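You operate a simulated robot arm through the tools that you are given. There is no shell and no other tool. Be economical: measure what you need, move in short steps, check, and stop when the job is done.

Carry out the task below with a simulated two-armed robot. There is one attempt and no reset: what you move stays moved.

TASK
Put the brown bulb on the green mat of the test bench. Pick up the pink bulb with one hand, pass it to the other hand and put it on the grey stand shelf. Fetch the black lamp and set it on the white sheet on the top of the window bench. Open the right table drawer, put the black wire spool in the inside of the right table drawer, then shut the drawer. Take the green sign and put it on top of the yellow lamp. Any order will do. Set down upright: brown bulb, pink bulb, black lamp, green sign.

The check looks at the end state, three seconds after you hand in, the way a careful person would. Anything else that was tipped, shoved, dropped, spilled or broken makes it a failure. Flat cloth is picked up by pressing the open fingertips on it (5 to 10 N) and closing them slowly along it; thin cloth reads only 2 to 8 mm in the jaws.

THE ROBOT
Two 6-joint arms with two-finger parallel grippers on one trunk, on a base that drives. Base frame: it is fixed to the floor where the robot stands at the start and does not move with it; the origin is under the middle of the robot, x ahead of it, y to its left, z up. Readings come in cm, rad, newtons and seconds.
The left shoulder is at the start at [-9.6, 17.7, 78.1], the right one opposite. With the tool pointing down near the work surface each hand reaches from about 10 to 70 cm from the robot's upright axis, wherever it stands, measured 20 degrees to its own side. Places, roughly: black lamp [75, 25, 75]; black wire spool (5x5x4 cm) [40, 80, 80]; brown bulb [50, 25, 100]; green mat of the test bench (17x25 cm) [66, 274, 80]; green sign [50, 100, 75]; grey stand shelf (63x19 cm) [82, -42, 30]; inside of the right table drawer [-230, 290, 60]; pink bulb [50, 25, 100]; right table drawer [-230, 270, 70]; white sheet (13x13x1 cm) [70, 80, 80]; yellow lamp [75, 50, 75]. Payload 1.57 kg a hand.
The TCP of each hand is the grasp point between the finger pads, 3 cm short of the fingertips. In the tool frame z runs along the fingers and y along their closing line. Largest opening 8 cm; finger width 1.7, thickness 1.2; the body of the gripper, 4 by 8.2 cm, starts 8 cm behind the TCP.
Orientation is told as [roll, pitch, yaw] about the base's x, y, z axes, in that order, counted from this pose: with the fingers straight down and closing along the base's y, the tool's x points along the base's -x, its y along +y and its z along -z.

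THE INTERFACE
- The arms move only by the tool send_rows. It takes "left_deltas", "right_deltas" or both (then of equal length, played together; a hand with none holds still); each is text: rows parted by semicolons, each of 7 numbers parted by spaces: the shift along the base's x, y, z in mm, then the turn, a rotation vector about the base's x, y, z in rad, then the finger opening in mm, from 0 to 80. In form: tx ty tz ax ay az jaw; .... A call has 1 to 12 rows; each row is the pose to reach, as a shift and turn from the pose commanded when the call began. Each row takes 0.2 s and may step no farther than 5 cm and 0.15 rad from the row before; otherwise, or with a gripper value out of range, the whole call is refused. Where a pose cannot be reached the arm comes as near as it can. A force on the tool above 40 N (or 10 N above the force at the start of the call, whichever is more), or a blocked arm, ends the call early, and 0.2 s more pass. The fingers move at their own pace (about 7.2 cm/s each) and stop on an object; they squeeze with about 39 N. The grip force told is the motor's: it shows also when the fingers shut on nothing. Time passes only in rows, and 0.2 s behind the last, so rows that repeat a pose let the fingers close. The reply holds the time, the measured pose of the TCP, the force on the tool along the base axes, the opening and the grip force, in the units named above and with some noise, with the torque about the TCP (base axes, N m) and any sound that the robot's microphone picked up.
- Cameras (640 x 400 px; columns grow to the right, rows downward): "scene" is now at [2.55, 3.82, 149.74]; the picture's right is [0.51, -0.86, 0.00], its down [-0.67, -0.40, -0.63] and it looks along [0.54, 0.32, -0.78] (base axes); focal length 274 px, centre (320, 200). "left" rides on the left gripper at [7.2, 0.7, -12.2] in its tool frame; the picture's right is [-0.09, 1.00, 0.00], its down [-0.84, -0.08, -0.54] and it looks along [-0.54, -0.05, 0.84] (tool axes); focal length 238 px, centre (320, 200). "right" rides on the right gripper at [7.2, -0.7, -12.2] in its tool frame; the picture's right is [0.09, 1.00, 0.00], its down [-0.84, 0.08, -0.54] and it looks along [-0.54, 0.05, 0.84] (tool axes); focal length 238 px, centre (320, 200). There is no depth. A picture from a camera that has moved, and an enlarged one, comes with that camera's place and axes in the base frame and with its lens.
- camera(camera): a new picture of that camera. It takes no simulated time.
- slide_trunk(by): slides the trunk up (or, below 0, down) by that many cm; the arms and the scene camera ride with it, the base frame stays. It gives what a move gives, with no picture.
- drive_base(legs): drives the robot by 1 to 6 legs, each [ahead, left, turn to the left] in cm, cm and rad, along the robot's own axes; the way and the turn of a leg run together, so that a leg with both is an arc; at most 150 cm and 3.142 rad a leg. The arms and the cameras ride along, it lands a little off, and it stops where it bumps. It gives what a move gives.
- head_to(pan, tilt): turns the head with the scene camera to pan (to the left, within 2.496 rad either way) and tilt (down, from -0.506 to 1.204), counted from straight ahead of the robot. It gives what a move gives.
- inspect(camera, box): a new picture of the part [left, top, right, bottom] of that camera's present view, enlarged. It takes no simulated time.
- job_done(): hands the job in; it is judged then, once.

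Go step by step. Nothing tells you exact positions but the pictures and the camera data: compare them with the known pose of the tool, close in by small moves and look again before you grip or let go. The budget is 196 turns and 192 pictures, counting those below and the enlarged ones. Unless the task says otherwise, let go and move clear before handing in, and close with one line.

The tools are called after "Request:" as name(argument=value, ...) on one line, values as JSON. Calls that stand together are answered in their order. send_rows: Moves the arms, as the interface text tells. Its arguments: {"type":"object","properties":{"left_deltas":{"type":"string"},"right_deltas":{"type":"string"}},"required":[]} The other tools are called the same way: slide_trunk (by) slides the trunk up or down; drive_base (legs) drives the base; head_to (pan, tilt) turns the head that bears the scene camera; camera (camera) takes a picture; inspect (camera, box) takes an enlarged picture of a part of a camera's view; job_done () hands the job in.

At the start:

```text
time: 0.0
left_ee_pos: [27.97, 34.67, 113.84]
left_tcp_rot: [0.001, 0.0, 0.001]
left_ft_force: [-0.8, 0.0, 0.3]
left_wrist_torque: [-0.03, -0.03, -0.02]
left_grip_width: 8.0
left_grip_force: 0.2
right_ee_pos: [41.31, 1.58, 113.78]
right_tcp_rot: [0.0, 0.001, -0.001]
right_ft_force: [0.4, -0.3, -0.2]
right_wrist_torque: [0.01, 0.01, -0.02]
right_grip_width: 8.02
right_grip_force: 0.1
trunk travel left (down, up): [-22.5, 10.3]
robot x, y, heading: [0.34, 0.34, -0.001]
head pan, tilt: [0.541, 0.894]
```

scene: 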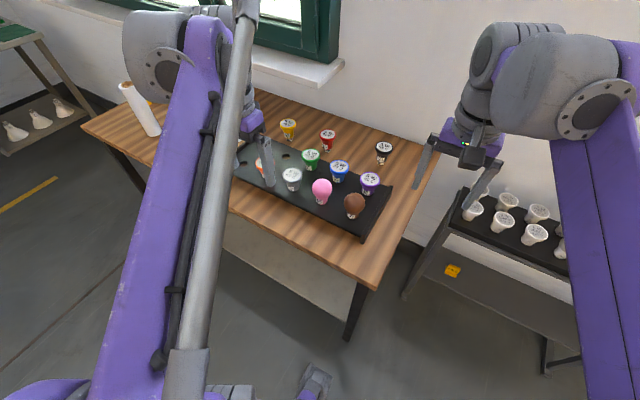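
right: 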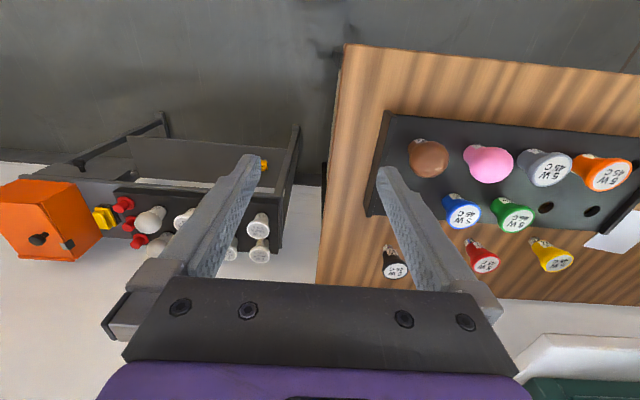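
left: 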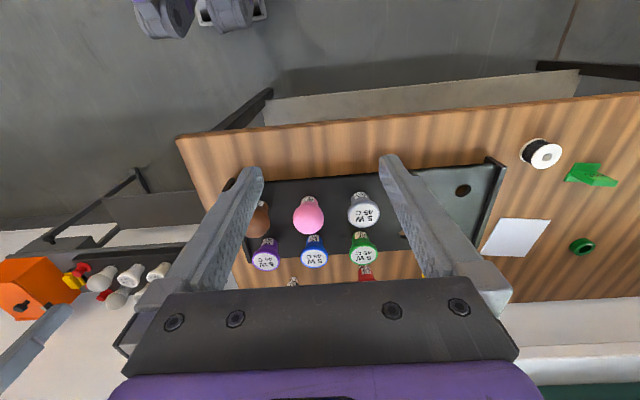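

The tray of bulbs stands on the wooden window bench, with the black and yellow lamps behind it, and the sheet, spool and sign to the left. First I'll take enlarged views to locate things.

Request:
inspect(camera="left", box=[220, 150, 460, 300])

Request:
inspect(camera="right", box=[340, 100, 640, 290])

Request:
inspect(camera="left", box=[440, 100, 640, 290])

Request:
inspect(camera="scene", box=[220, 100, 440, 250])

```text
2.67 times, centred on (340, 225) of left
camera zoom: at [20.65, 35.26, 125.99], right [0.09, 1.0, 0.0], down [0.84, -0.08, 0.54], along [0.54, -0.05, -0.84], focal length 636 px, centre (267, 133)
```

zoom: 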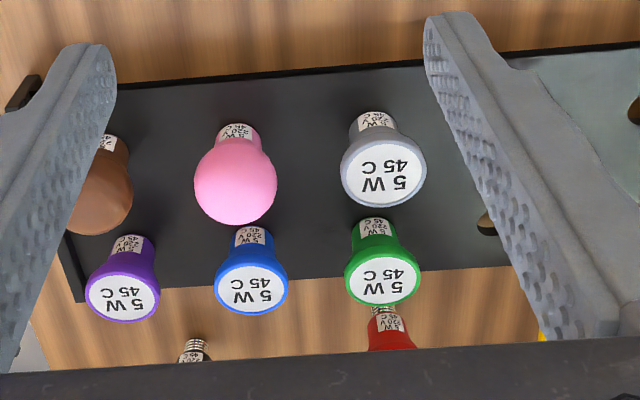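

```text
2.11 times, centred on (490, 195) of right
camera zoom: at [34.11, 0.96, 126.01], right [-0.09, 1.0, 0.0], down [0.84, 0.08, 0.54], along [0.54, 0.05, -0.84], focal length 502 px, centre (-38, 210)
```

zoom: 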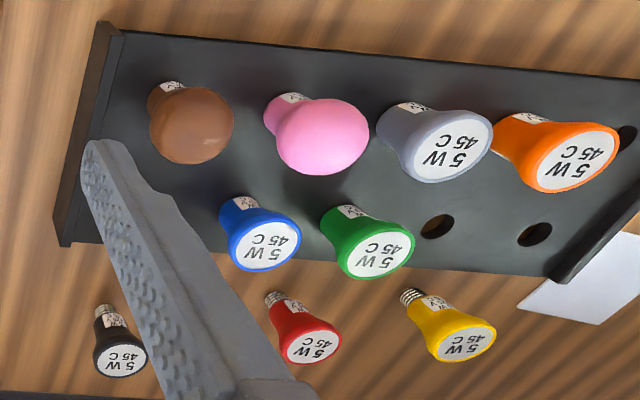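

```text
2.11 times, centred on (540, 195) of left
camera zoom: at [20.65, 35.26, 125.99], right [0.09, 1.0, 0.0], down [0.84, -0.08, 0.54], along [0.54, -0.05, -0.84], focal length 502 px, centre (-143, 210)
```

zoom: 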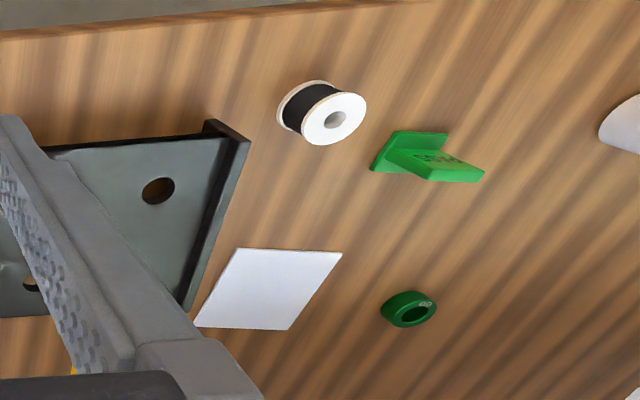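

```text
2.67 times, centred on (330, 175) of scene
camera zoom: at [2.55, 3.82, 149.74], right [0.51, -0.86, 0.0], down [-0.67, -0.4, -0.63], along [0.54, 0.32, -0.78], focal length 731 px, centre (293, 267)
```

zoom: 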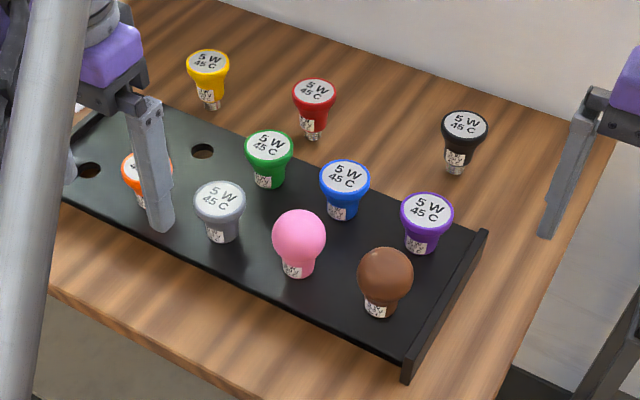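

I triangulate the pink bulb globe at about (47.6, 30, 90), brown (47.3, 19.3, 91), black lamp top (73.7, 21.5, 90.5) and yellow lamp top (69.2, 56.8, 89.8). The sheet is near (65, 80, 82) and the spool near (41, 75, 84). Next I'll look at the stand and at my own footprint.

Request:
head_to(pan=-0.5, tilt=0.7)

Request:
camera(camera="scene")

Request:
head_to(pan=0.0, tilt=1.2)

Request:
camera(camera="scene")

Request:
head_to(pan=1.3, tilt=0.4)

Request:
camera(camera="scene")

Request:
head_to(pan=2.3, tilt=0.3)

Request:
camera(camera="scene")

```text
time: 1.3
left_ee_pos: [28.01, 34.54, 113.81]
left_tcp_rot: [0.0, 0.001, 0.0]
left_ft_force: [-0.3, 0.1, 0.1]
left_wrist_torque: [-0.03, 0.0, 0.0]
left_grip_width: 8.0
left_grip_force: 0.1
right_ee_pos: [41.31, 1.7, 113.66]
right_tcp_rot: [-0.001, 0.0, -0.001]
right_ft_force: [-0.7, 0.7, 0.1]
right_wrist_torque: [0.01, 0.03, -0.02]
right_grip_width: 7.99
right_grip_force: 0.1
trunk travel left (down, up): [-22.5, 10.3]
robot x, y, heading: [-0.33, 0.04, 0.0]
head pan, tilt: [-0.499, 0.7]
```

```text
184 pictures are left
camera scene: at [3.5, -4.15, 151.3], right [-0.48, -0.88, 0.0], down [-0.57, 0.31, -0.76], along [0.67, -0.37, -0.64], focal length 274 px, centre (320, 200)
```

scene: 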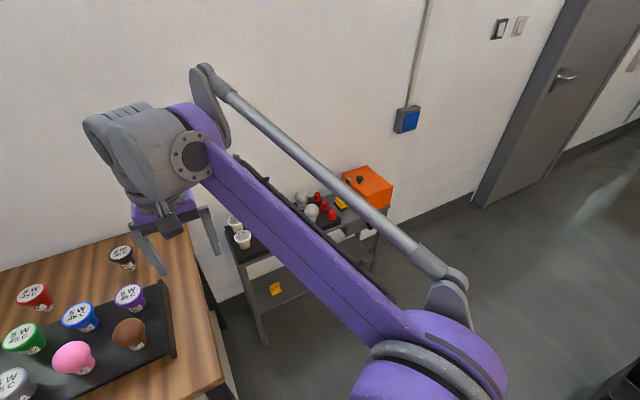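

```text
time: 2.2
left_ee_pos: [27.85, 34.66, 113.8]
left_tcp_rot: [0.002, -0.001, 0.0]
left_ft_force: [0.0, -0.9, -0.3]
left_wrist_torque: [0.03, 0.0, -0.01]
left_grip_width: 8.0
left_grip_force: 0.1
right_ee_pos: [41.32, 1.62, 113.79]
right_tcp_rot: [-0.001, 0.0, -0.001]
right_ft_force: [-1.3, -0.1, -0.1]
right_wrist_torque: [0.02, 0.01, -0.01]
right_grip_width: 8.02
right_grip_force: 0.0
trunk travel left (down, up): [-22.5, 10.3]
robot x, y, heading: [-0.01, 0.23, -0.0]
head pan, tilt: [0.0, 1.201]
```

```text
183 pictures are left
camera scene: at [1.64, -0.1, 147.7], right [0.0, -1.0, 0.0], down [-0.93, 0.0, -0.36], along [0.36, 0.0, -0.93], focal length 274 px, centre (320, 200)
```

scene: 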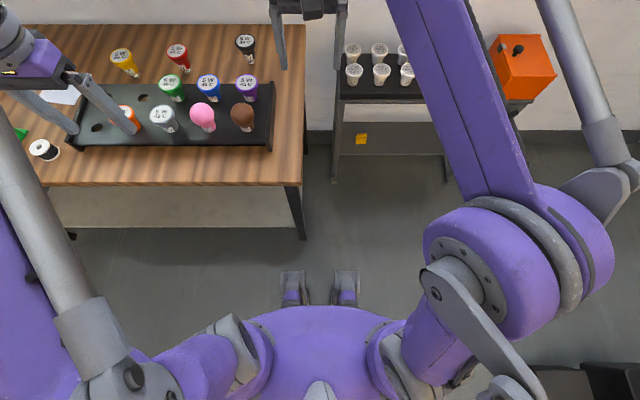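

```text
time: 3.7
left_ee_pos: [27.87, 34.54, 113.73]
left_tcp_rot: [0.0, 0.001, 0.0]
left_ft_force: [-0.2, 0.0, 0.7]
left_wrist_torque: [0.0, -0.04, 0.02]
left_grip_width: 8.02
left_grip_force: 0.1
right_ee_pos: [41.27, 1.67, 113.73]
right_tcp_rot: [0.0, -0.001, 0.0]
right_ft_force: [-0.5, 0.9, 0.4]
right_wrist_torque: [-0.01, 0.0, -0.01]
right_grip_width: 8.01
right_grip_force: 0.1
trunk travel left (down, up): [-22.5, 10.3]
robot x, y, heading: [-0.0, -0.04, 0.003]
head pan, tilt: [1.3, 0.4]
```

```text
182 pictures are left
camera scene: at [-1.48, 8.84, 153.98], right [0.96, -0.27, 0.0], down [-0.1, -0.38, -0.92], along [0.25, 0.89, -0.39], focal length 274 px, centre (320, 200)
```

scene: 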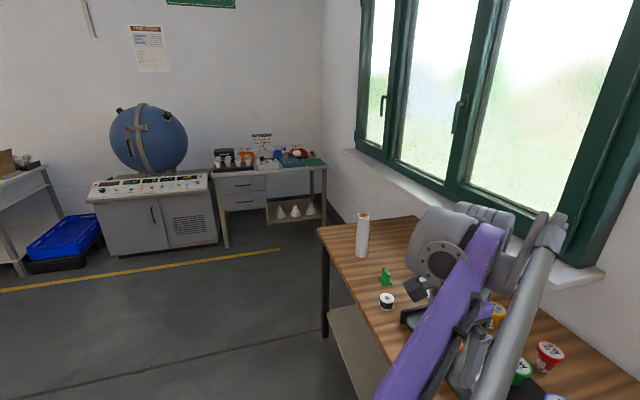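

```text
time: 5.0
left_ee_pos: [27.9, 34.45, 113.67]
left_tcp_rot: [0.001, -0.001, 0.0]
left_ft_force: [-1.0, -0.8, -0.9]
left_wrist_torque: [0.0, 0.01, 0.01]
left_grip_width: 8.01
left_grip_force: 0.0
right_ee_pos: [41.43, 1.65, 113.78]
right_tcp_rot: [0.0, 0.002, -0.001]
right_ft_force: [-0.8, -0.2, -0.1]
right_wrist_torque: [0.01, -0.02, -0.03]
right_grip_width: 8.02
right_grip_force: 0.0
trunk travel left (down, up): [-22.5, 10.3]
robot x, y, heading: [0.2, -0.03, 0.005]
head pan, tilt: [2.3, 0.3]
```

```text
181 pictures are left
camera scene: at [-10.18, 6.87, 154.91], right [0.75, 0.67, 0.0], down [0.2, -0.22, -0.96], along [-0.64, 0.71, -0.3], focal length 274 px, centre (320, 200)
```

scene: 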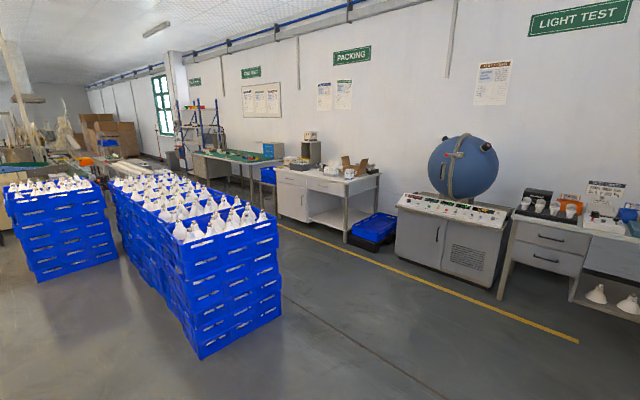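

The layout is clear: test bench to the left, and the right table with drawers beyond the blue ball machine. The bench edge is at about x=32 and my feet reach about x=20, so I'll drive ahead 9 cm and bring the left hand above the black lamp.

Request:
drive_base(legs=[[9, 0, 0]])

Request:
send_rows(left_deltas="40 -20 0 0 0 0 80; 80 -40 0 0 0 0 80; 120 -60 0 0 0 0 80; 160 -80 0 0 0 0 80; 200 -100 0 0 0 0 80; 240 -120 0 0 0 0 80; 280 -128 0 0 0 0 80; 310 -128 -20 0 0 0 80", right_deltas="-30 -30 0 0 0 0 80; -60 -60 0 0 0 0 80; -90 -90 0 0 0 0 80; -120 -120 0 0 0 0 80; -120 -140 0 0 0 0 80; -120 -140 0 0 0 0 80; -120 -140 0 0 0 0 80; -120 -140 0 0 0 0 80")

Request:
camera(camera="left")

Request:
head_to(pan=0.3, tilt=0.85)

Request:
camera(camera="scene")

```text
time: 6.1
left_ee_pos: [36.91, 34.52, 113.8]
left_tcp_rot: [0.0, 0.002, 0.0]
left_ft_force: [0.1, 0.2, -0.4]
left_wrist_torque: [0.01, 0.03, 0.02]
left_grip_width: 7.99
left_grip_force: 0.2
right_ee_pos: [50.43, 1.69, 113.78]
right_tcp_rot: [0.001, 0.002, 0.001]
right_ft_force: [0.1, -0.5, -0.5]
right_wrist_torque: [0.0, 0.02, -0.04]
right_grip_width: 8.0
right_grip_force: 0.0
trunk travel left (down, up): [-22.5, 10.3]
robot x, y, heading: [9.31, -0.15, -0.003]
head pan, tilt: [2.3, 0.3]
```

```text
time: 7.9
left_ee_pos: [64.92, 21.8, 109.56]
left_tcp_rot: [-0.001, 0.002, -0.001]
left_ft_force: [-0.5, -0.7, 0.2]
left_wrist_torque: [-0.02, 0.01, -0.01]
left_grip_width: 8.01
left_grip_force: 0.0
left hand out of reach, approached as far as the arm can: row 7, 8
right_ee_pos: [38.82, -12.37, 114.01]
right_tcp_rot: [-0.001, 0.002, -0.002]
right_ft_force: [-0.4, 0.6, -0.7]
right_wrist_torque: [-0.02, 0.04, 0.0]
right_grip_width: 8.02
right_grip_force: 0.0
trunk travel left (down, up): [-22.5, 10.3]
robot x, y, heading: [8.67, 0.11, -0.002]
head pan, tilt: [2.3, 0.3]
```

```text
180 pictures are left
camera left: at [57.69, 22.46, 121.77], right [0.09, 1.0, 0.0], down [0.84, -0.08, 0.54], along [0.54, -0.05, -0.84], focal length 238 px, centre (320, 200)
```

left: 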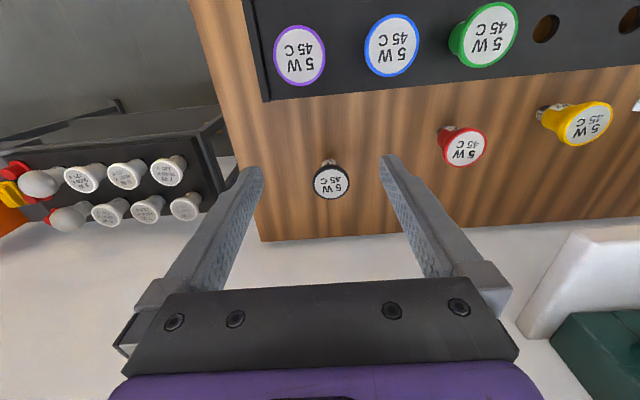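

```text
time: 9.8
left_ee_pos: [64.72, 21.66, 109.73]
left_tcp_rot: [0.0, 0.0, 0.0]
left_ft_force: [0.3, 0.4, -0.7]
left_wrist_torque: [0.01, 0.01, 0.0]
left_grip_width: 8.03
left_grip_force: 0.1
right_ee_pos: [38.71, -12.39, 114.05]
right_tcp_rot: [0.0, 0.0, 0.0]
right_ft_force: [0.1, 0.7, 0.1]
right_wrist_torque: [0.01, -0.05, -0.03]
right_grip_width: 8.01
right_grip_force: 0.0
trunk travel left (down, up): [-22.5, 10.3]
robot x, y, heading: [8.66, 0.07, -0.003]
head pan, tilt: [0.3, 0.85]
```

```text
179 pictures are left
camera scene: at [12.42, 2.23, 150.07], right [0.3, -0.95, 0.0], down [-0.72, -0.22, -0.66], along [0.63, 0.2, -0.75], focal length 274 px, centre (320, 200)
```

scene: 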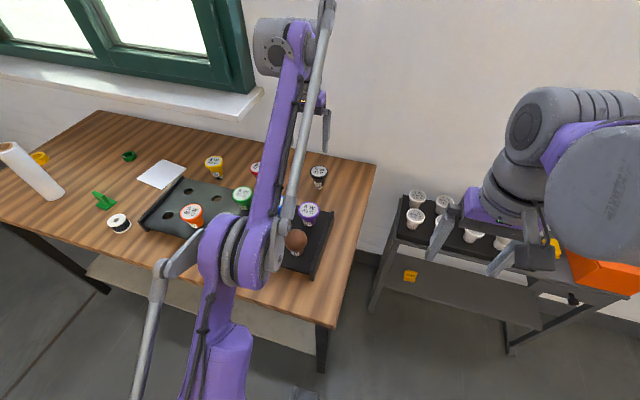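

The black lamp is at about (74.3, 22.4) and the arm is at its reach limit at this height. I'll go lower while extending.

Request:
send_rows(left_deltas="0 5 -40 0 0 0 80; 30 5 -70 0 0 0 80; 60 5 -80 0 0 0 80; 90 5 -90 0 0 0 80")

Request:
camera(camera="left")

```text
time: 10.8
left_ee_pos: [71.09, 22.01, 99.38]
left_tcp_rot: [0.001, -0.001, 0.0]
left_ft_force: [0.4, -0.7, 0.2]
left_wrist_torque: [0.03, 0.01, 0.01]
left_grip_width: 8.02
left_grip_force: 0.0
left hand out of reach, approached as far as the arm can: row 3, 4
right_ee_pos: [38.68, -12.33, 113.94]
right_tcp_rot: [0.001, -0.001, -0.001]
right_ft_force: [0.4, -0.2, -0.1]
right_wrist_torque: [-0.03, 0.02, 0.0]
right_grip_width: 8.03
right_grip_force: 0.0
trunk travel left (down, up): [-22.5, 10.3]
robot x, y, heading: [8.8, 0.36, 0.001]
head pan, tilt: [0.3, 0.85]
```

```text
178 pictures are left
camera left: at [63.82, 22.62, 111.53], right [0.09, 1.0, 0.0], down [0.84, -0.08, 0.54], along [0.54, -0.05, -0.84], focal length 238 px, centre (320, 200)
```

left: 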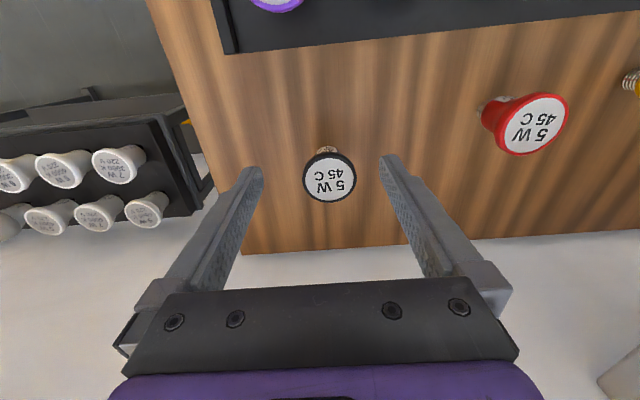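

I'm centred on the lamp in y. I'll drive 4 cm more ahead so the reach is comfortable.

Request:
drive_base(legs=[[4, 0, 0]])

Request:
camera(camera="left")

```text
time: 11.6
left_ee_pos: [71.32, 21.97, 99.36]
left_tcp_rot: [-0.001, 0.0, 0.001]
left_ft_force: [0.0, -0.3, -0.7]
left_wrist_torque: [-0.01, 0.02, -0.01]
left_grip_width: 8.02
left_grip_force: 0.0
right_ee_pos: [38.99, -12.3, 114.06]
right_tcp_rot: [0.0, 0.0, 0.002]
right_ft_force: [-0.8, -0.5, 0.3]
right_wrist_torque: [0.01, -0.01, -0.03]
right_grip_width: 7.99
right_grip_force: 0.1
trunk travel left (down, up): [-22.5, 10.3]
robot x, y, heading: [9.45, -0.0, 0.001]
head pan, tilt: [0.3, 0.85]
stopped in leg 1: the robot was blocked; the commanded pose is now the measured one
```

```text
177 pictures are left
camera left: at [64.09, 22.65, 111.53], right [0.09, 1.0, 0.0], down [0.84, -0.08, 0.54], along [0.54, -0.05, -0.84], focal length 238 px, centre (320, 200)
```

left: 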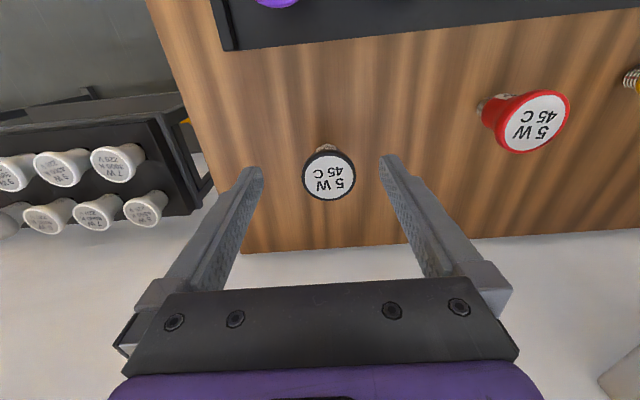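

The robot is blocked at x≈9.4 and nothing was disturbed. I'll descend around the lamp's head.

Request:
send_rows(left_deltas="12 5 -30 0 0 0 80; 25 5 -55 0 0 0 80; 35 5 -80 0 0 0 80; 35 5 -100 0 0 0 80")

Request:
camera(camera="left")

```text
time: 12.6
left_ee_pos: [74.74, 22.42, 89.44]
left_tcp_rot: [-0.001, -0.001, 0.003]
left_ft_force: [0.2, 0.3, 0.0]
left_wrist_torque: [0.03, 0.03, -0.01]
left_grip_width: 8.01
left_grip_force: 0.0
right_ee_pos: [38.97, -12.3, 114.01]
right_tcp_rot: [-0.001, 0.001, 0.003]
right_ft_force: [-0.4, -0.8, 0.5]
right_wrist_torque: [0.01, -0.02, 0.01]
right_grip_width: 8.01
right_grip_force: 0.0
trunk travel left (down, up): [-22.5, 10.3]
robot x, y, heading: [9.24, -0.07, 0.001]
head pan, tilt: [0.3, 0.85]
```

```text
176 pictures are left
camera left: at [67.55, 23.17, 101.63], right [0.09, 1.0, 0.0], down [0.84, -0.08, 0.54], along [0.54, -0.05, -0.84], focal length 238 px, centre (320, 200)
```

left: 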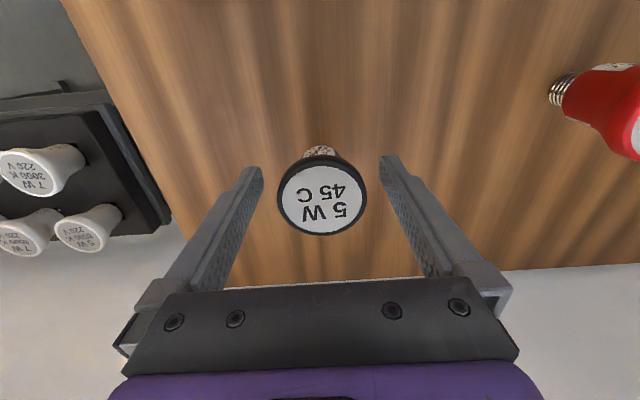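

The lamp is exactly centred between the fingers. I'll go down 10 mm more and close.

Request:
send_rows(left_deltas="0 0 -10 0 0 0 80; 0 0 -10 0 0 0 62; 0 0 -10 0 0 0 50; 0 0 -10 0 0 0 40; 0 0 -10 0 0 0 40; 0 0 -10 0 0 0 40")

Request:
camera(camera="left")

```text
time: 14.0
left_ee_pos: [74.86, 22.46, 88.34]
left_tcp_rot: [-0.001, 0.0, 0.002]
left_ft_force: [0.0, 0.9, 0.3]
left_wrist_torque: [0.03, 0.01, -0.02]
left_grip_width: 5.66
left_grip_force: 39.2
right_ee_pos: [38.91, -12.41, 114.14]
right_tcp_rot: [0.0, -0.001, 0.002]
right_ft_force: [-0.2, -0.9, -0.6]
right_wrist_torque: [-0.03, 0.01, 0.0]
right_grip_width: 8.03
right_grip_force: 0.0
trunk travel left (down, up): [-22.5, 10.3]
robot x, y, heading: [8.92, -0.05, 0.004]
head pan, tilt: [0.3, 0.85]
```

```text
175 pictures are left
camera left: at [67.58, 23.11, 100.59], right [0.09, 1.0, 0.0], down [0.84, -0.08, 0.54], along [0.54, -0.05, -0.84], focal length 238 px, centre (320, 200)
```

left: 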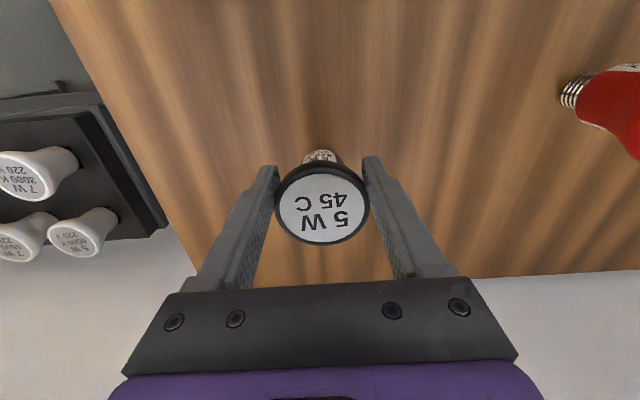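

The lamp is gripped (5.66 cm, 39 N, TCP z = 88.3 while standing on the bench). I'll raise the trunk and check.

Request:
slide_trunk(by=10)

Request:
camera(camera="left")

```text
time: 15.3
left_ee_pos: [77.52, 22.43, 102.19]
left_tcp_rot: [0.0, -0.054, 0.001]
left_ft_force: [-0.2, -0.5, -0.8]
left_wrist_torque: [0.0, 0.0, 0.0]
left_grip_width: 5.61
left_grip_force: 39.3
right_ee_pos: [38.86, -12.36, 124.06]
right_tcp_rot: [0.0, 0.0, 0.003]
right_ft_force: [0.5, -0.2, 0.5]
right_wrist_torque: [-0.02, -0.02, -0.01]
right_grip_width: 8.02
right_grip_force: 0.1
trunk travel left (down, up): [-32.5, 0.3]
robot x, y, heading: [9.25, -0.57, -0.004]
head pan, tilt: [0.3, 0.85]
```

```text
174 pictures are left
camera left: at [69.69, 23.17, 114.08], right [0.09, 1.0, 0.0], down [0.81, -0.08, 0.59], along [0.58, -0.05, -0.81], focal length 238 px, centre (320, 200)
```

left: 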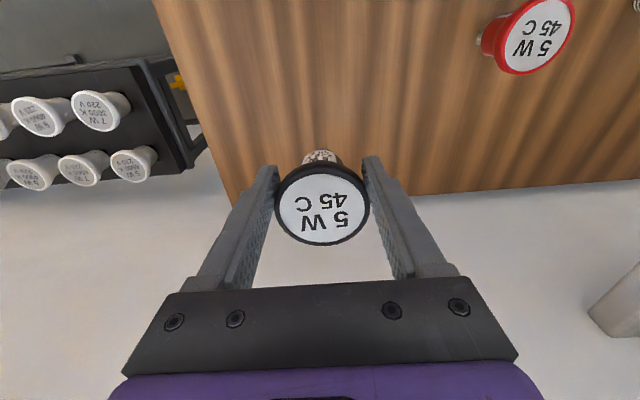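

The lamp is held. I'll retract the arm, then back off a little and drive left along the bench.

Request:
send_rows(left_deltas="-30 0 20 0 0 0 40; -70 0 40 0 0 0 40; -110 0 50 0 0 0 40; -150 0 50 0 0 0 40; -180 0 50 0 0 0 40")

Request:
drive_base(legs=[[-4, 0, 0], [0, 55, 0]])

Request:
camera(camera="left")

Request:
camera(camera="scene")

```text
time: 16.5
left_ee_pos: [69.15, 23.31, 109.92]
left_tcp_rot: [0.0, -0.054, 0.003]
left_ft_force: [0.6, 0.4, -0.1]
left_wrist_torque: [0.02, -0.01, -0.03]
left_grip_width: 5.64
left_grip_force: 39.3
left hand out of reach, approached as far as the arm can: row 1, 2, 3, 4, 5
right_ee_pos: [38.98, -12.22, 124.1]
right_tcp_rot: [0.001, 0.0, 0.001]
right_ft_force: [0.0, 0.1, 0.8]
right_wrist_torque: [0.0, -0.01, 0.0]
right_grip_width: 7.97
right_grip_force: 0.0
trunk travel left (down, up): [-32.5, 0.3]
robot x, y, heading: [8.8, -0.08, 0.003]
head pan, tilt: [0.3, 0.85]
```

```text
time: 22.4
left_ee_pos: [65.02, 79.02, 110.02]
left_tcp_rot: [0.001, -0.055, 0.005]
left_ft_force: [-0.3, -0.1, -0.7]
left_wrist_torque: [-0.02, 0.01, 0.04]
left_grip_width: 5.61
left_grip_force: 38.9
right_ee_pos: [34.83, 43.3, 124.17]
right_tcp_rot: [0.0, -0.001, 0.002]
right_ft_force: [0.4, -0.7, 0.2]
right_wrist_torque: [-0.04, -0.02, -0.02]
right_grip_width: 8.01
right_grip_force: 0.2
trunk travel left (down, up): [-32.5, 0.3]
robot x, y, heading: [5.09, 55.51, 0.004]
head pan, tilt: [0.3, 0.85]
```

```text
173 pictures are left
camera left: at [57.06, 79.6, 121.79], right [0.09, 1.0, 0.0], down [0.81, -0.07, 0.58], along [0.58, -0.05, -0.81], focal length 238 px, centre (320, 200)
```

left: 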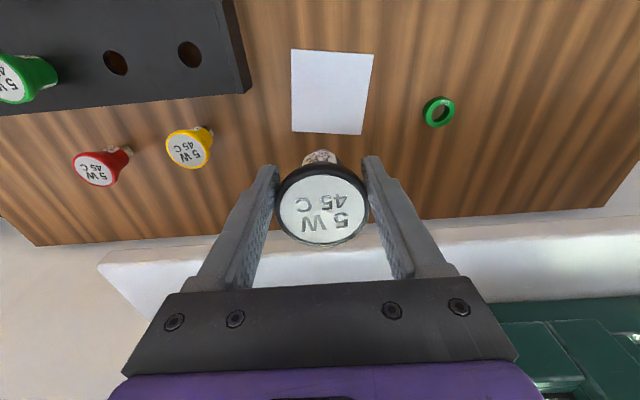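

```text
172 pictures are left
camera scene: at [8.17, 57.73, 160.6], right [0.3, -0.95, 0.0], down [-0.72, -0.22, -0.66], along [0.63, 0.2, -0.75], focal length 274 px, centre (320, 200)
```

scene: 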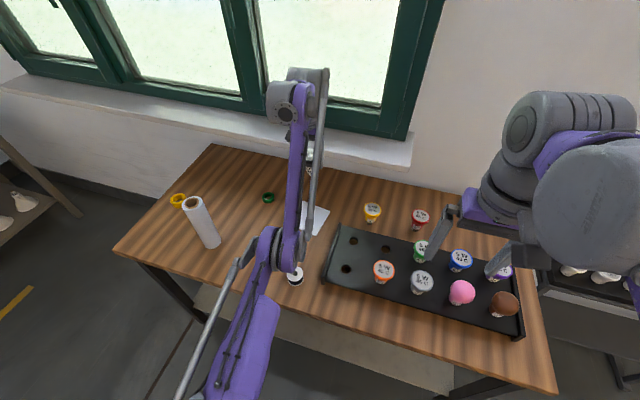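

The sheet centre is at about (65, 80.6) and the lamp is right above it with a slight pitch of -0.054. I'll lower it and straighten.

Request:
send_rows(left_deltas="0 8 -30 0 0 0 40; 0 16 -60 0 0 0 40; 0 16 -90 0 0 0 40; 0 16 -110 0 0 0 40; 0 16 -110 0 0 0 40")

Request:
camera(camera="left")

```text
time: 23.6
left_ee_pos: [64.86, 80.03, 110.03]
left_tcp_rot: [0.0, -0.05, 0.003]
left_ft_force: [1.2, -0.4, -0.6]
left_wrist_torque: [0.01, 0.05, 0.02]
left_grip_width: 5.61
left_grip_force: 38.9
left hand out of reach, approached as far as the arm can: row 1, 2, 3, 4, 5
right_ee_pos: [34.82, 43.32, 124.08]
right_tcp_rot: [0.001, 0.0, 0.001]
right_ft_force: [0.4, 0.1, 0.7]
right_wrist_torque: [0.0, 0.02, -0.01]
right_grip_width: 8.01
right_grip_force: 0.1
trunk travel left (down, up): [-32.5, 0.3]
robot x, y, heading: [4.7, 55.37, 0.006]
head pan, tilt: [0.3, 0.85]
```

```text
171 pictures are left
camera left: at [56.94, 80.7, 121.8], right [0.09, 1.0, 0.0], down [0.81, -0.07, 0.58], along [0.58, -0.05, -0.81], focal length 238 px, centre (320, 200)
```

left: 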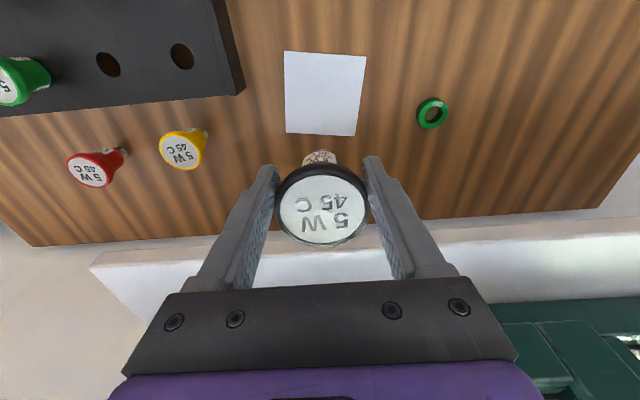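

The hand did not come down; the arm seems stuck at full stretch. I'll pull it straight back to free it.

Request:
send_rows(left_deltas="-40 0 0 0 0 0 40; -80 0 0 0 0 0 40; -120 0 0 0 0 0 40; -160 0 0 0 0 0 40")

```text
time: 24.6
left_ee_pos: [64.76, 80.06, 109.91]
left_tcp_rot: [0.0, -0.052, 0.004]
left_ft_force: [-0.1, 0.6, -1.4]
left_wrist_torque: [-0.01, 0.03, -0.02]
left_grip_width: 5.58
left_grip_force: 39.2
left hand out of reach, approached as far as the arm can: row 1, 2, 3, 4
right_ee_pos: [34.85, 43.3, 124.13]
right_tcp_rot: [0.001, 0.002, 0.005]
right_ft_force: [-0.2, 0.2, -1.0]
right_wrist_torque: [-0.01, -0.03, -0.03]
right_grip_width: 7.98
right_grip_force: 0.0
trunk travel left (down, up): [-32.5, 0.3]
robot x, y, heading: [5.45, 55.23, 0.005]
head pan, tilt: [0.3, 0.85]
```

Still stuck. Lowering the trunk should change the arm's geometry.

Request:
slide_trunk(by=-7)

Request:
send_rows(left_deltas="-20 0 0 0 0 0 40; -40 0 0 0 0 0 40; -60 0 0 0 0 0 40")

Request:
camera(camera="scene")

```text
time: 25.6
left_ee_pos: [65.34, 80.3, 103.09]
left_tcp_rot: [0.001, -0.052, 0.004]
left_ft_force: [0.3, -0.8, -0.9]
left_wrist_torque: [0.01, 0.02, -0.03]
left_grip_width: 5.6
left_grip_force: 38.7
right_ee_pos: [34.86, 43.35, 117.09]
right_tcp_rot: [-0.001, 0.001, 0.004]
right_ft_force: [-0.4, 0.3, 0.1]
right_wrist_torque: [-0.02, -0.03, -0.05]
right_grip_width: 7.99
right_grip_force: 0.1
trunk travel left (down, up): [-25.5, 7.3]
robot x, y, heading: [4.92, 55.29, 0.003]
head pan, tilt: [0.3, 0.85]
```

```text
time: 26.4
left_ee_pos: [62.42, 80.77, 103.48]
left_tcp_rot: [0.001, -0.05, 0.003]
left_ft_force: [0.3, -0.2, -0.5]
left_wrist_torque: [-0.03, 0.0, -0.01]
left_grip_width: 5.59
left_grip_force: 38.9
left hand out of reach, approached as far as the arm can: row 2, 3
right_ee_pos: [34.73, 43.24, 116.95]
right_tcp_rot: [0.0, -0.002, 0.003]
right_ft_force: [0.2, 0.0, 0.4]
right_wrist_torque: [0.01, 0.01, -0.04]
right_grip_width: 8.0
right_grip_force: 0.1
trunk travel left (down, up): [-25.5, 7.3]
robot x, y, heading: [5.29, 55.58, 0.001]
head pan, tilt: [0.3, 0.85]
```

```text
170 pictures are left
camera scene: at [8.45, 57.75, 153.13], right [0.3, -0.95, 0.0], down [-0.72, -0.22, -0.66], along [0.63, 0.2, -0.75], focal length 274 px, centre (320, 200)
```

scene: 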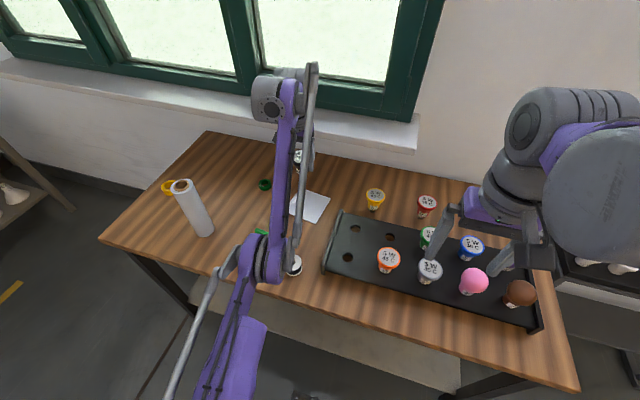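

It moved about 3 cm back, so it is partly free. Now I'll try down, with the pitch straightened.

Request:
send_rows(left_deltas="0 0 -20 0 0.02 0 40; 0 0 -40 0 0.05 0 40; 0 0 -60 0 0.05 0 40; 0 0 -60 0 0.05 0 40")

```text
time: 27.4
left_ee_pos: [62.54, 80.56, 97.44]
left_tcp_rot: [0.002, -0.001, 0.005]
left_ft_force: [1.1, -0.4, -0.5]
left_wrist_torque: [-0.02, 0.03, 0.05]
left_grip_width: 5.59
left_grip_force: 38.7
right_ee_pos: [34.85, 43.13, 117.07]
right_tcp_rot: [0.001, 0.0, 0.004]
right_ft_force: [-0.4, 0.4, 0.1]
right_wrist_torque: [0.01, 0.02, 0.03]
right_grip_width: 8.0
right_grip_force: 0.0
trunk travel left (down, up): [-25.5, 7.3]
robot x, y, heading: [4.88, 55.68, 0.008]
head pan, tilt: [0.3, 0.85]
```

It's free and upright again. I'll take a look at the sheet.

Request:
camera(camera="left")

Request:
camera(camera="right")

```text
169 pictures are left
camera left: at [55.3, 81.27, 109.51], right [0.09, 1.0, 0.0], down [0.84, -0.07, 0.54], along [0.54, -0.05, -0.84], focal length 238 px, centre (320, 200)
```

left: 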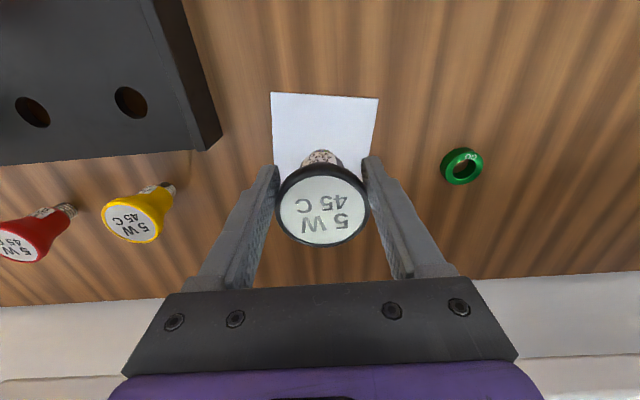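

```text
168 pictures are left
camera right: at [27.59, 42.59, 129.35], right [-0.1, 1.0, 0.0], down [0.84, 0.08, 0.54], along [0.54, 0.05, -0.84], focal length 238 px, centre (320, 200)
```

right: 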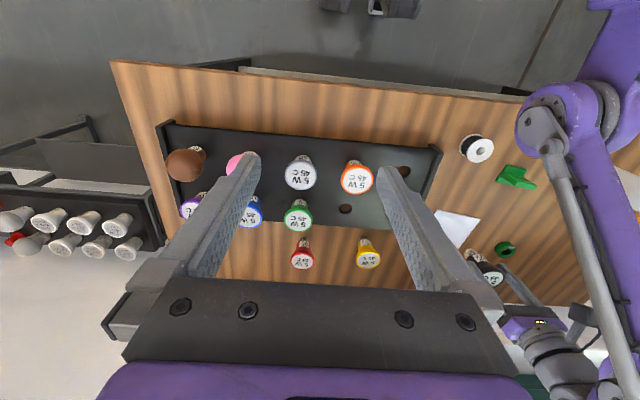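

I'll advance to about (65.5, 80.6), lower to roughly 2 cm above the sheet and look again.

Request:
send_rows(left_deltas="15 0 -20 0 0 0 40; 30 0 -40 0 0 0 40; 30 0 -60 0 0 0 40; 30 0 -60 0 0 0 40")

Request:
camera(camera="left")

Request:
inspect(camera="scene", box=[240, 130, 360, 230])

Request:
inspect(camera="right", box=[420, 190, 560, 300])

```text
time: 28.4
left_ee_pos: [66.79, 80.55, 92.38]
left_tcp_rot: [0.0, -0.002, 0.003]
left_ft_force: [-0.6, 0.9, -1.2]
left_wrist_torque: [-0.01, 0.01, -0.03]
left_grip_width: 5.56
left_grip_force: 39.4
left hand out of reach, approached as far as the arm can: row 2, 3, 4
right_ee_pos: [34.83, 43.33, 117.2]
right_tcp_rot: [0.0, 0.0, 0.002]
right_ft_force: [0.1, 0.2, -0.4]
right_wrist_torque: [-0.02, -0.04, 0.01]
right_grip_width: 7.97
right_grip_force: 0.0
trunk travel left (down, up): [-25.5, 7.3]
robot x, y, heading: [5.14, 55.53, 0.001]
head pan, tilt: [0.3, 0.85]
```

```text
167 pictures are left
camera left: at [59.57, 81.3, 104.54], right [0.09, 1.0, 0.0], down [0.84, -0.07, 0.54], along [0.54, -0.05, -0.84], focal length 238 px, centre (320, 200)
```

left: 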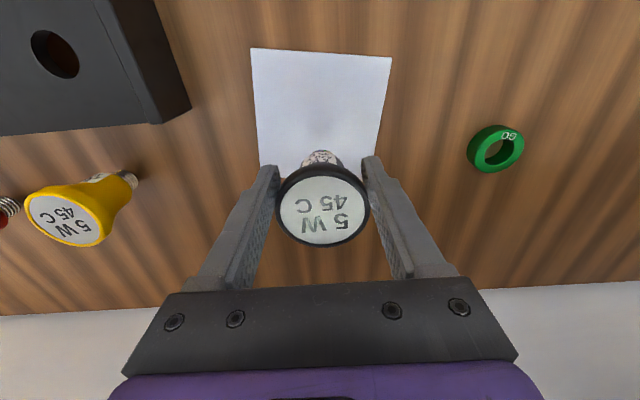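

```text
4.00 times, centred on (300, 180) of scene
camera zoom: at [8.44, 57.74, 153.13], right [0.3, -0.95, 0.0], down [-0.72, -0.22, -0.66], along [0.63, 0.2, -0.75], focal length 1096 px, centre (400, 280)
```

zoom: 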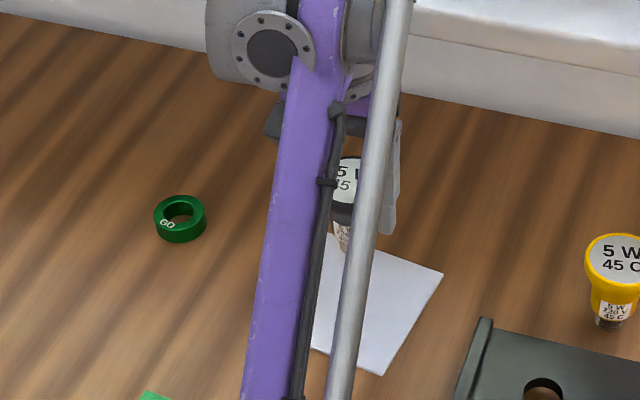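

```text
3.64 times, centred on (490, 245) of right
camera zoom: at [27.59, 42.6, 129.35], right [-0.1, 1.0, 0.0], down [0.84, 0.08, 0.54], along [0.54, 0.05, -0.84], focal length 867 px, centre (-298, 36)
```

zoom: 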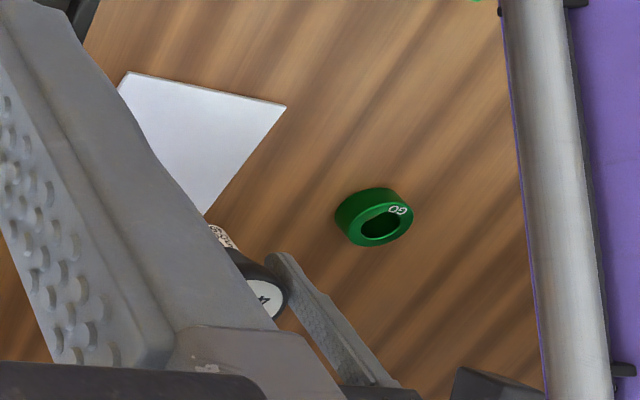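

The sheet centre works out to (65.7, 80.4) and I'm at x=66.8. I'll shift back 1 cm and lower to contact.

Request:
send_rows(left_deltas="-10 0 -10 0 0 0 40; -10 0 -25 0 0 0 40; -10 0 -32 0 0 0 40; -10 0 -35 0 0 0 40; -10 0 -35 0 0 0 40")

Request:
inspect(camera="right", box=[420, 190, 560, 300])

Request:
camera(camera="left")

```text
time: 29.6
left_ee_pos: [68.14, 80.71, 90.82]
left_tcp_rot: [0.002, 0.0, 0.003]
left_ft_force: [0.1, 0.9, 0.0]
left_wrist_torque: [0.0, 0.0, 0.02]
left_grip_width: 5.59
left_grip_force: 38.4
left hand out of reach, approached as far as the arm can: row 1, 2, 3, 4, 5
right_ee_pos: [34.75, 43.25, 117.02]
right_tcp_rot: [0.0, -0.001, 0.005]
right_ft_force: [-0.2, -0.5, -1.0]
right_wrist_torque: [-0.01, -0.01, -0.02]
right_grip_width: 8.0
right_grip_force: 0.0
trunk travel left (down, up): [-25.5, 7.3]
robot x, y, heading: [5.11, 55.85, 0.002]
head pan, tilt: [0.3, 0.85]
```

```text
3.64 times, centred on (490, 245) of right
camera zoom: at [27.6, 42.6, 129.35], right [-0.1, 1.0, 0.0], down [0.84, 0.08, 0.54], along [0.54, 0.05, -0.84], focal length 867 px, centre (-298, 36)
```

zoom: 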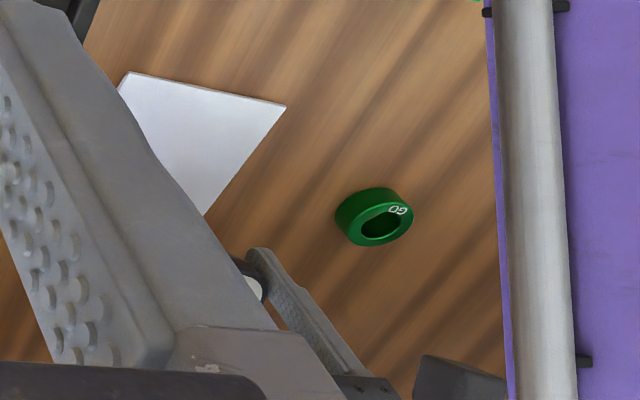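

```text
163 pictures are left
camera left: at [60.82, 81.43, 102.96], right [0.09, 1.0, 0.0], down [0.84, -0.07, 0.54], along [0.54, -0.05, -0.84], focal length 238 px, centre (320, 200)
```

left: 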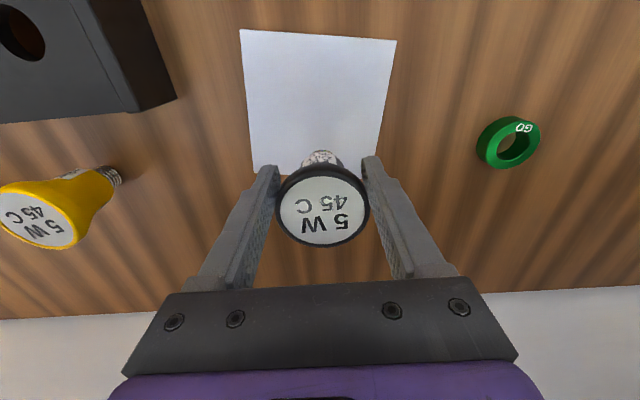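

The arm only slides along its stretch limit. The base and trunk move the hand rigidly, so I'll use them: back 2.4 cm, then lower the trunk.

Request:
drive_base(legs=[[-2.4, 0, 0]])

Request:
slide_trunk(by=-1.5)

Request:
camera(camera="left")

```text
time: 30.5
left_ee_pos: [65.76, 80.83, 90.75]
left_tcp_rot: [0.001, 0.0, 0.002]
left_ft_force: [-1.3, 0.2, 0.0]
left_wrist_torque: [0.04, 0.02, 0.02]
left_grip_width: 5.54
left_grip_force: 39.3
right_ee_pos: [32.6, 43.24, 117.15]
right_tcp_rot: [0.001, -0.001, 0.004]
right_ft_force: [0.2, -0.6, -0.3]
right_wrist_torque: [-0.02, -0.03, 0.01]
right_grip_width: 7.99
right_grip_force: 0.1
trunk travel left (down, up): [-25.5, 7.3]
robot x, y, heading: [2.6, 55.81, 0.002]
head pan, tilt: [0.3, 0.85]
```

```text
time: 31.1
left_ee_pos: [65.68, 80.74, 89.26]
left_tcp_rot: [0.0, 0.001, 0.005]
left_ft_force: [-0.1, 0.5, -0.3]
left_wrist_torque: [-0.01, 0.04, 0.0]
left_grip_width: 5.58
left_grip_force: 39.1
right_ee_pos: [32.54, 43.27, 115.58]
right_tcp_rot: [0.0, 0.0, 0.004]
right_ft_force: [-0.7, -0.7, -0.3]
right_wrist_torque: [-0.05, 0.01, -0.01]
right_grip_width: 7.99
right_grip_force: 0.1
trunk travel left (down, up): [-24.0, 8.8]
robot x, y, heading: [2.64, 55.58, 0.003]
head pan, tilt: [0.3, 0.85]
```

```text
162 pictures are left
camera left: at [58.48, 81.44, 101.48], right [0.09, 1.0, 0.0], down [0.84, -0.07, 0.54], along [0.54, -0.05, -0.84], focal length 238 px, centre (320, 200)
```

left: 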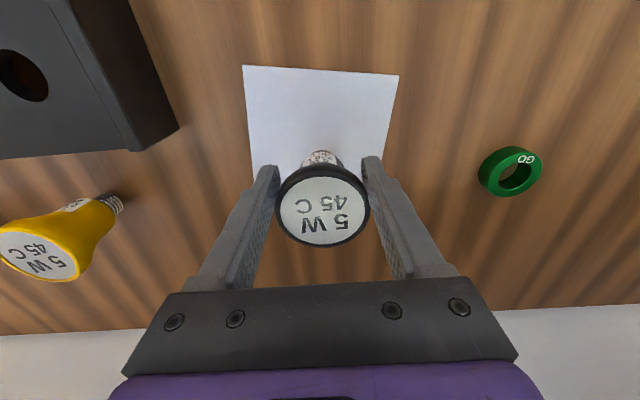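

The lamp is over the centre of the sheet. I'll lower it gently.

Request:
slide_trunk(by=-0.6)

```text
time: 31.6
left_ee_pos: [65.66, 80.84, 88.79]
left_tcp_rot: [-0.001, -0.002, 0.004]
left_ft_force: [-0.9, -0.3, 4.6]
left_wrist_torque: [0.01, 0.09, 0.01]
left_grip_width: 5.57
left_grip_force: 38.4
right_ee_pos: [32.51, 43.15, 114.86]
right_tcp_rot: [-0.001, 0.0, 0.003]
right_ft_force: [0.2, 0.1, 0.0]
right_wrist_torque: [0.0, 0.06, 0.02]
right_grip_width: 8.0
right_grip_force: 0.2
trunk travel left (down, up): [-23.4, 9.4]
robot x, y, heading: [2.57, 55.44, 0.006]
head pan, tilt: [0.3, 0.85]
```

Contact reads 4.6 N. I'll open slowly and then look.

Request:
send_rows(left_deltas="0 0 0 0 0 0 58; 0 0 0 0 0 0 64; 0 0 0 0 0 0 80; 0 0 0 0 0 0 80")

Request:
camera(camera="left")

```text
time: 32.6
left_ee_pos: [65.68, 80.96, 88.77]
left_tcp_rot: [0.0, 0.0, 0.003]
left_ft_force: [-0.1, 0.2, 0.7]
left_wrist_torque: [0.01, -0.01, -0.03]
left_grip_width: 8.01
left_grip_force: 0.2
right_ee_pos: [32.5, 43.22, 115.03]
right_tcp_rot: [-0.001, 0.0, 0.003]
right_ft_force: [0.0, -0.1, 0.0]
right_wrist_torque: [0.03, -0.02, -0.01]
right_grip_width: 7.99
right_grip_force: 0.1
trunk travel left (down, up): [-23.4, 9.4]
robot x, y, heading: [2.67, 55.51, 0.008]
head pan, tilt: [0.3, 0.85]
```

```text
161 pictures are left
camera left: at [58.49, 81.45, 100.86], right [0.09, 1.0, 0.0], down [0.84, -0.07, 0.54], along [0.54, -0.05, -0.84], focal length 238 px, centre (320, 200)
```

left: 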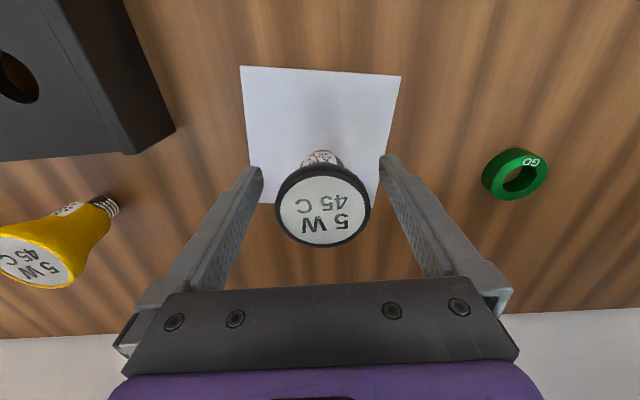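

The lamp stands on the sheet. I'll raise clear with the trunk, then back up.

Request:
slide_trunk(by=7)

Request:
drive_base(legs=[[-8, 0, 0]])

Request:
camera(camera="left")

```text
time: 33.7
left_ee_pos: [68.31, 80.73, 99.4]
left_tcp_rot: [0.0, -0.045, 0.004]
left_ft_force: [-0.5, 0.0, 0.3]
left_wrist_torque: [-0.03, 0.0, 0.01]
left_grip_width: 7.97
left_grip_force: 0.1
right_ee_pos: [32.41, 43.38, 122.02]
right_tcp_rot: [0.0, -0.001, 0.005]
right_ft_force: [-0.9, 0.2, 0.3]
right_wrist_torque: [-0.02, 0.03, -0.03]
right_grip_width: 8.02
right_grip_force: 0.1
trunk travel left (down, up): [-30.4, 2.4]
robot x, y, heading: [2.9, 55.43, 0.008]
head pan, tilt: [0.3, 0.85]
```

```text
time: 34.8
left_ee_pos: [60.38, 81.05, 99.5]
left_tcp_rot: [0.0, -0.044, 0.005]
left_ft_force: [-0.9, 0.2, 0.1]
left_wrist_torque: [-0.01, -0.03, 0.0]
left_grip_width: 7.97
left_grip_force: 0.1
right_ee_pos: [24.74, 43.32, 122.11]
right_tcp_rot: [0.0, 0.0, 0.008]
right_ft_force: [-0.4, 0.0, -0.1]
right_wrist_torque: [-0.01, -0.01, 0.0]
right_grip_width: 7.98
right_grip_force: 0.0
trunk travel left (down, up): [-30.4, 2.4]
robot x, y, heading: [-4.74, 55.51, 0.01]
head pan, tilt: [0.3, 0.85]
```

```text
160 pictures are left
camera left: at [52.61, 81.62, 111.31], right [0.08, 1.0, 0.0], down [0.81, -0.07, 0.58], along [0.58, -0.05, -0.81], focal length 238 px, centre (320, 200)
```

left: 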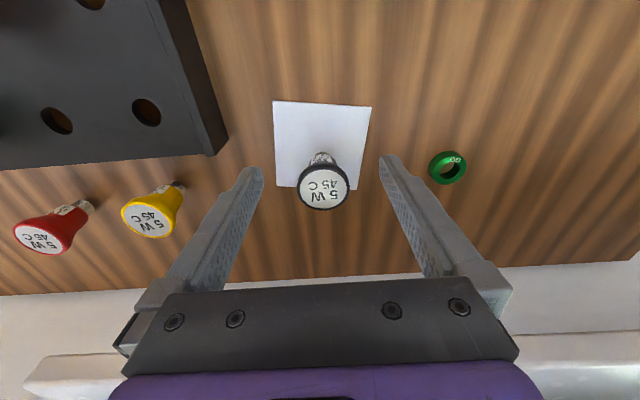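

The black lamp is done. Now I'll free the left arm from its stretch by moving in while removing the pitch.

Request:
send_rows(left_deltas="-20 0 0 0 0.02 0 80; -40 0 0 0 0.045 0 80; -80 0 20 0 0.045 0 80; -120 0 40 0 0.045 0 80; -160 0 60 0 0.045 0 80; -200 0 80 0 0.045 0 80; -240 0 80 0 0.045 0 80")

```text
time: 36.4
left_ee_pos: [52.4, 82.0, 105.66]
left_tcp_rot: [-0.001, 0.002, 0.007]
left_ft_force: [0.1, 0.7, 0.6]
left_wrist_torque: [-0.01, 0.02, -0.01]
left_grip_width: 7.98
left_grip_force: 0.1
left hand out of reach, approached as far as the arm can: row 1, 2, 3, 4, 5, 6, 7
right_ee_pos: [24.85, 43.48, 122.01]
right_tcp_rot: [0.0, 0.0, 0.007]
right_ft_force: [1.0, 0.1, 0.3]
right_wrist_torque: [-0.01, 0.01, 0.0]
right_grip_width: 8.01
right_grip_force: 0.0
trunk travel left (down, up): [-30.4, 2.4]
robot x, y, heading: [-5.19, 55.63, 0.005]
head pan, tilt: [0.3, 0.85]
```

Request:
send_rows(left_deltas="-40 0 -25 0 -0.12 0 80; -80 0 -40 0 -0.2 0 80; -100 0 -40 0 -0.2 0 80; -120 0 -20 0 -0.1 0 80; -140 0 0 0 0 0 80")

Request:
camera(camera="scene")

```text
time: 37.6
left_ee_pos: [51.95, 84.5, 105.74]
left_tcp_rot: [0.0, 0.004, 0.007]
left_ft_force: [-1.6, 0.7, 0.2]
left_wrist_torque: [0.02, -0.04, -0.01]
left_grip_width: 7.99
left_grip_force: 0.1
left hand out of reach, approached as far as the arm can: row 1, 2, 3, 4, 5
right_ee_pos: [24.73, 43.38, 122.01]
right_tcp_rot: [0.0, 0.0, 0.009]
right_ft_force: [0.0, 0.0, 0.1]
right_wrist_torque: [0.0, 0.04, 0.01]
right_grip_width: 8.0
right_grip_force: 0.3
trunk travel left (down, up): [-30.4, 2.4]
robot x, y, heading: [-4.94, 55.53, 0.009]
head pan, tilt: [0.3, 0.85]
```

```text
159 pictures are left
camera scene: at [-1.86, 57.69, 158.52], right [0.3, -0.95, 0.0], down [-0.72, -0.23, -0.66], along [0.63, 0.2, -0.75], focal length 274 px, centre (320, 200)
```

scene: 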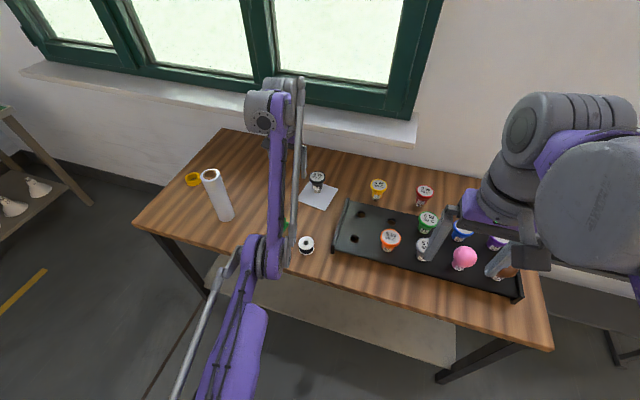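

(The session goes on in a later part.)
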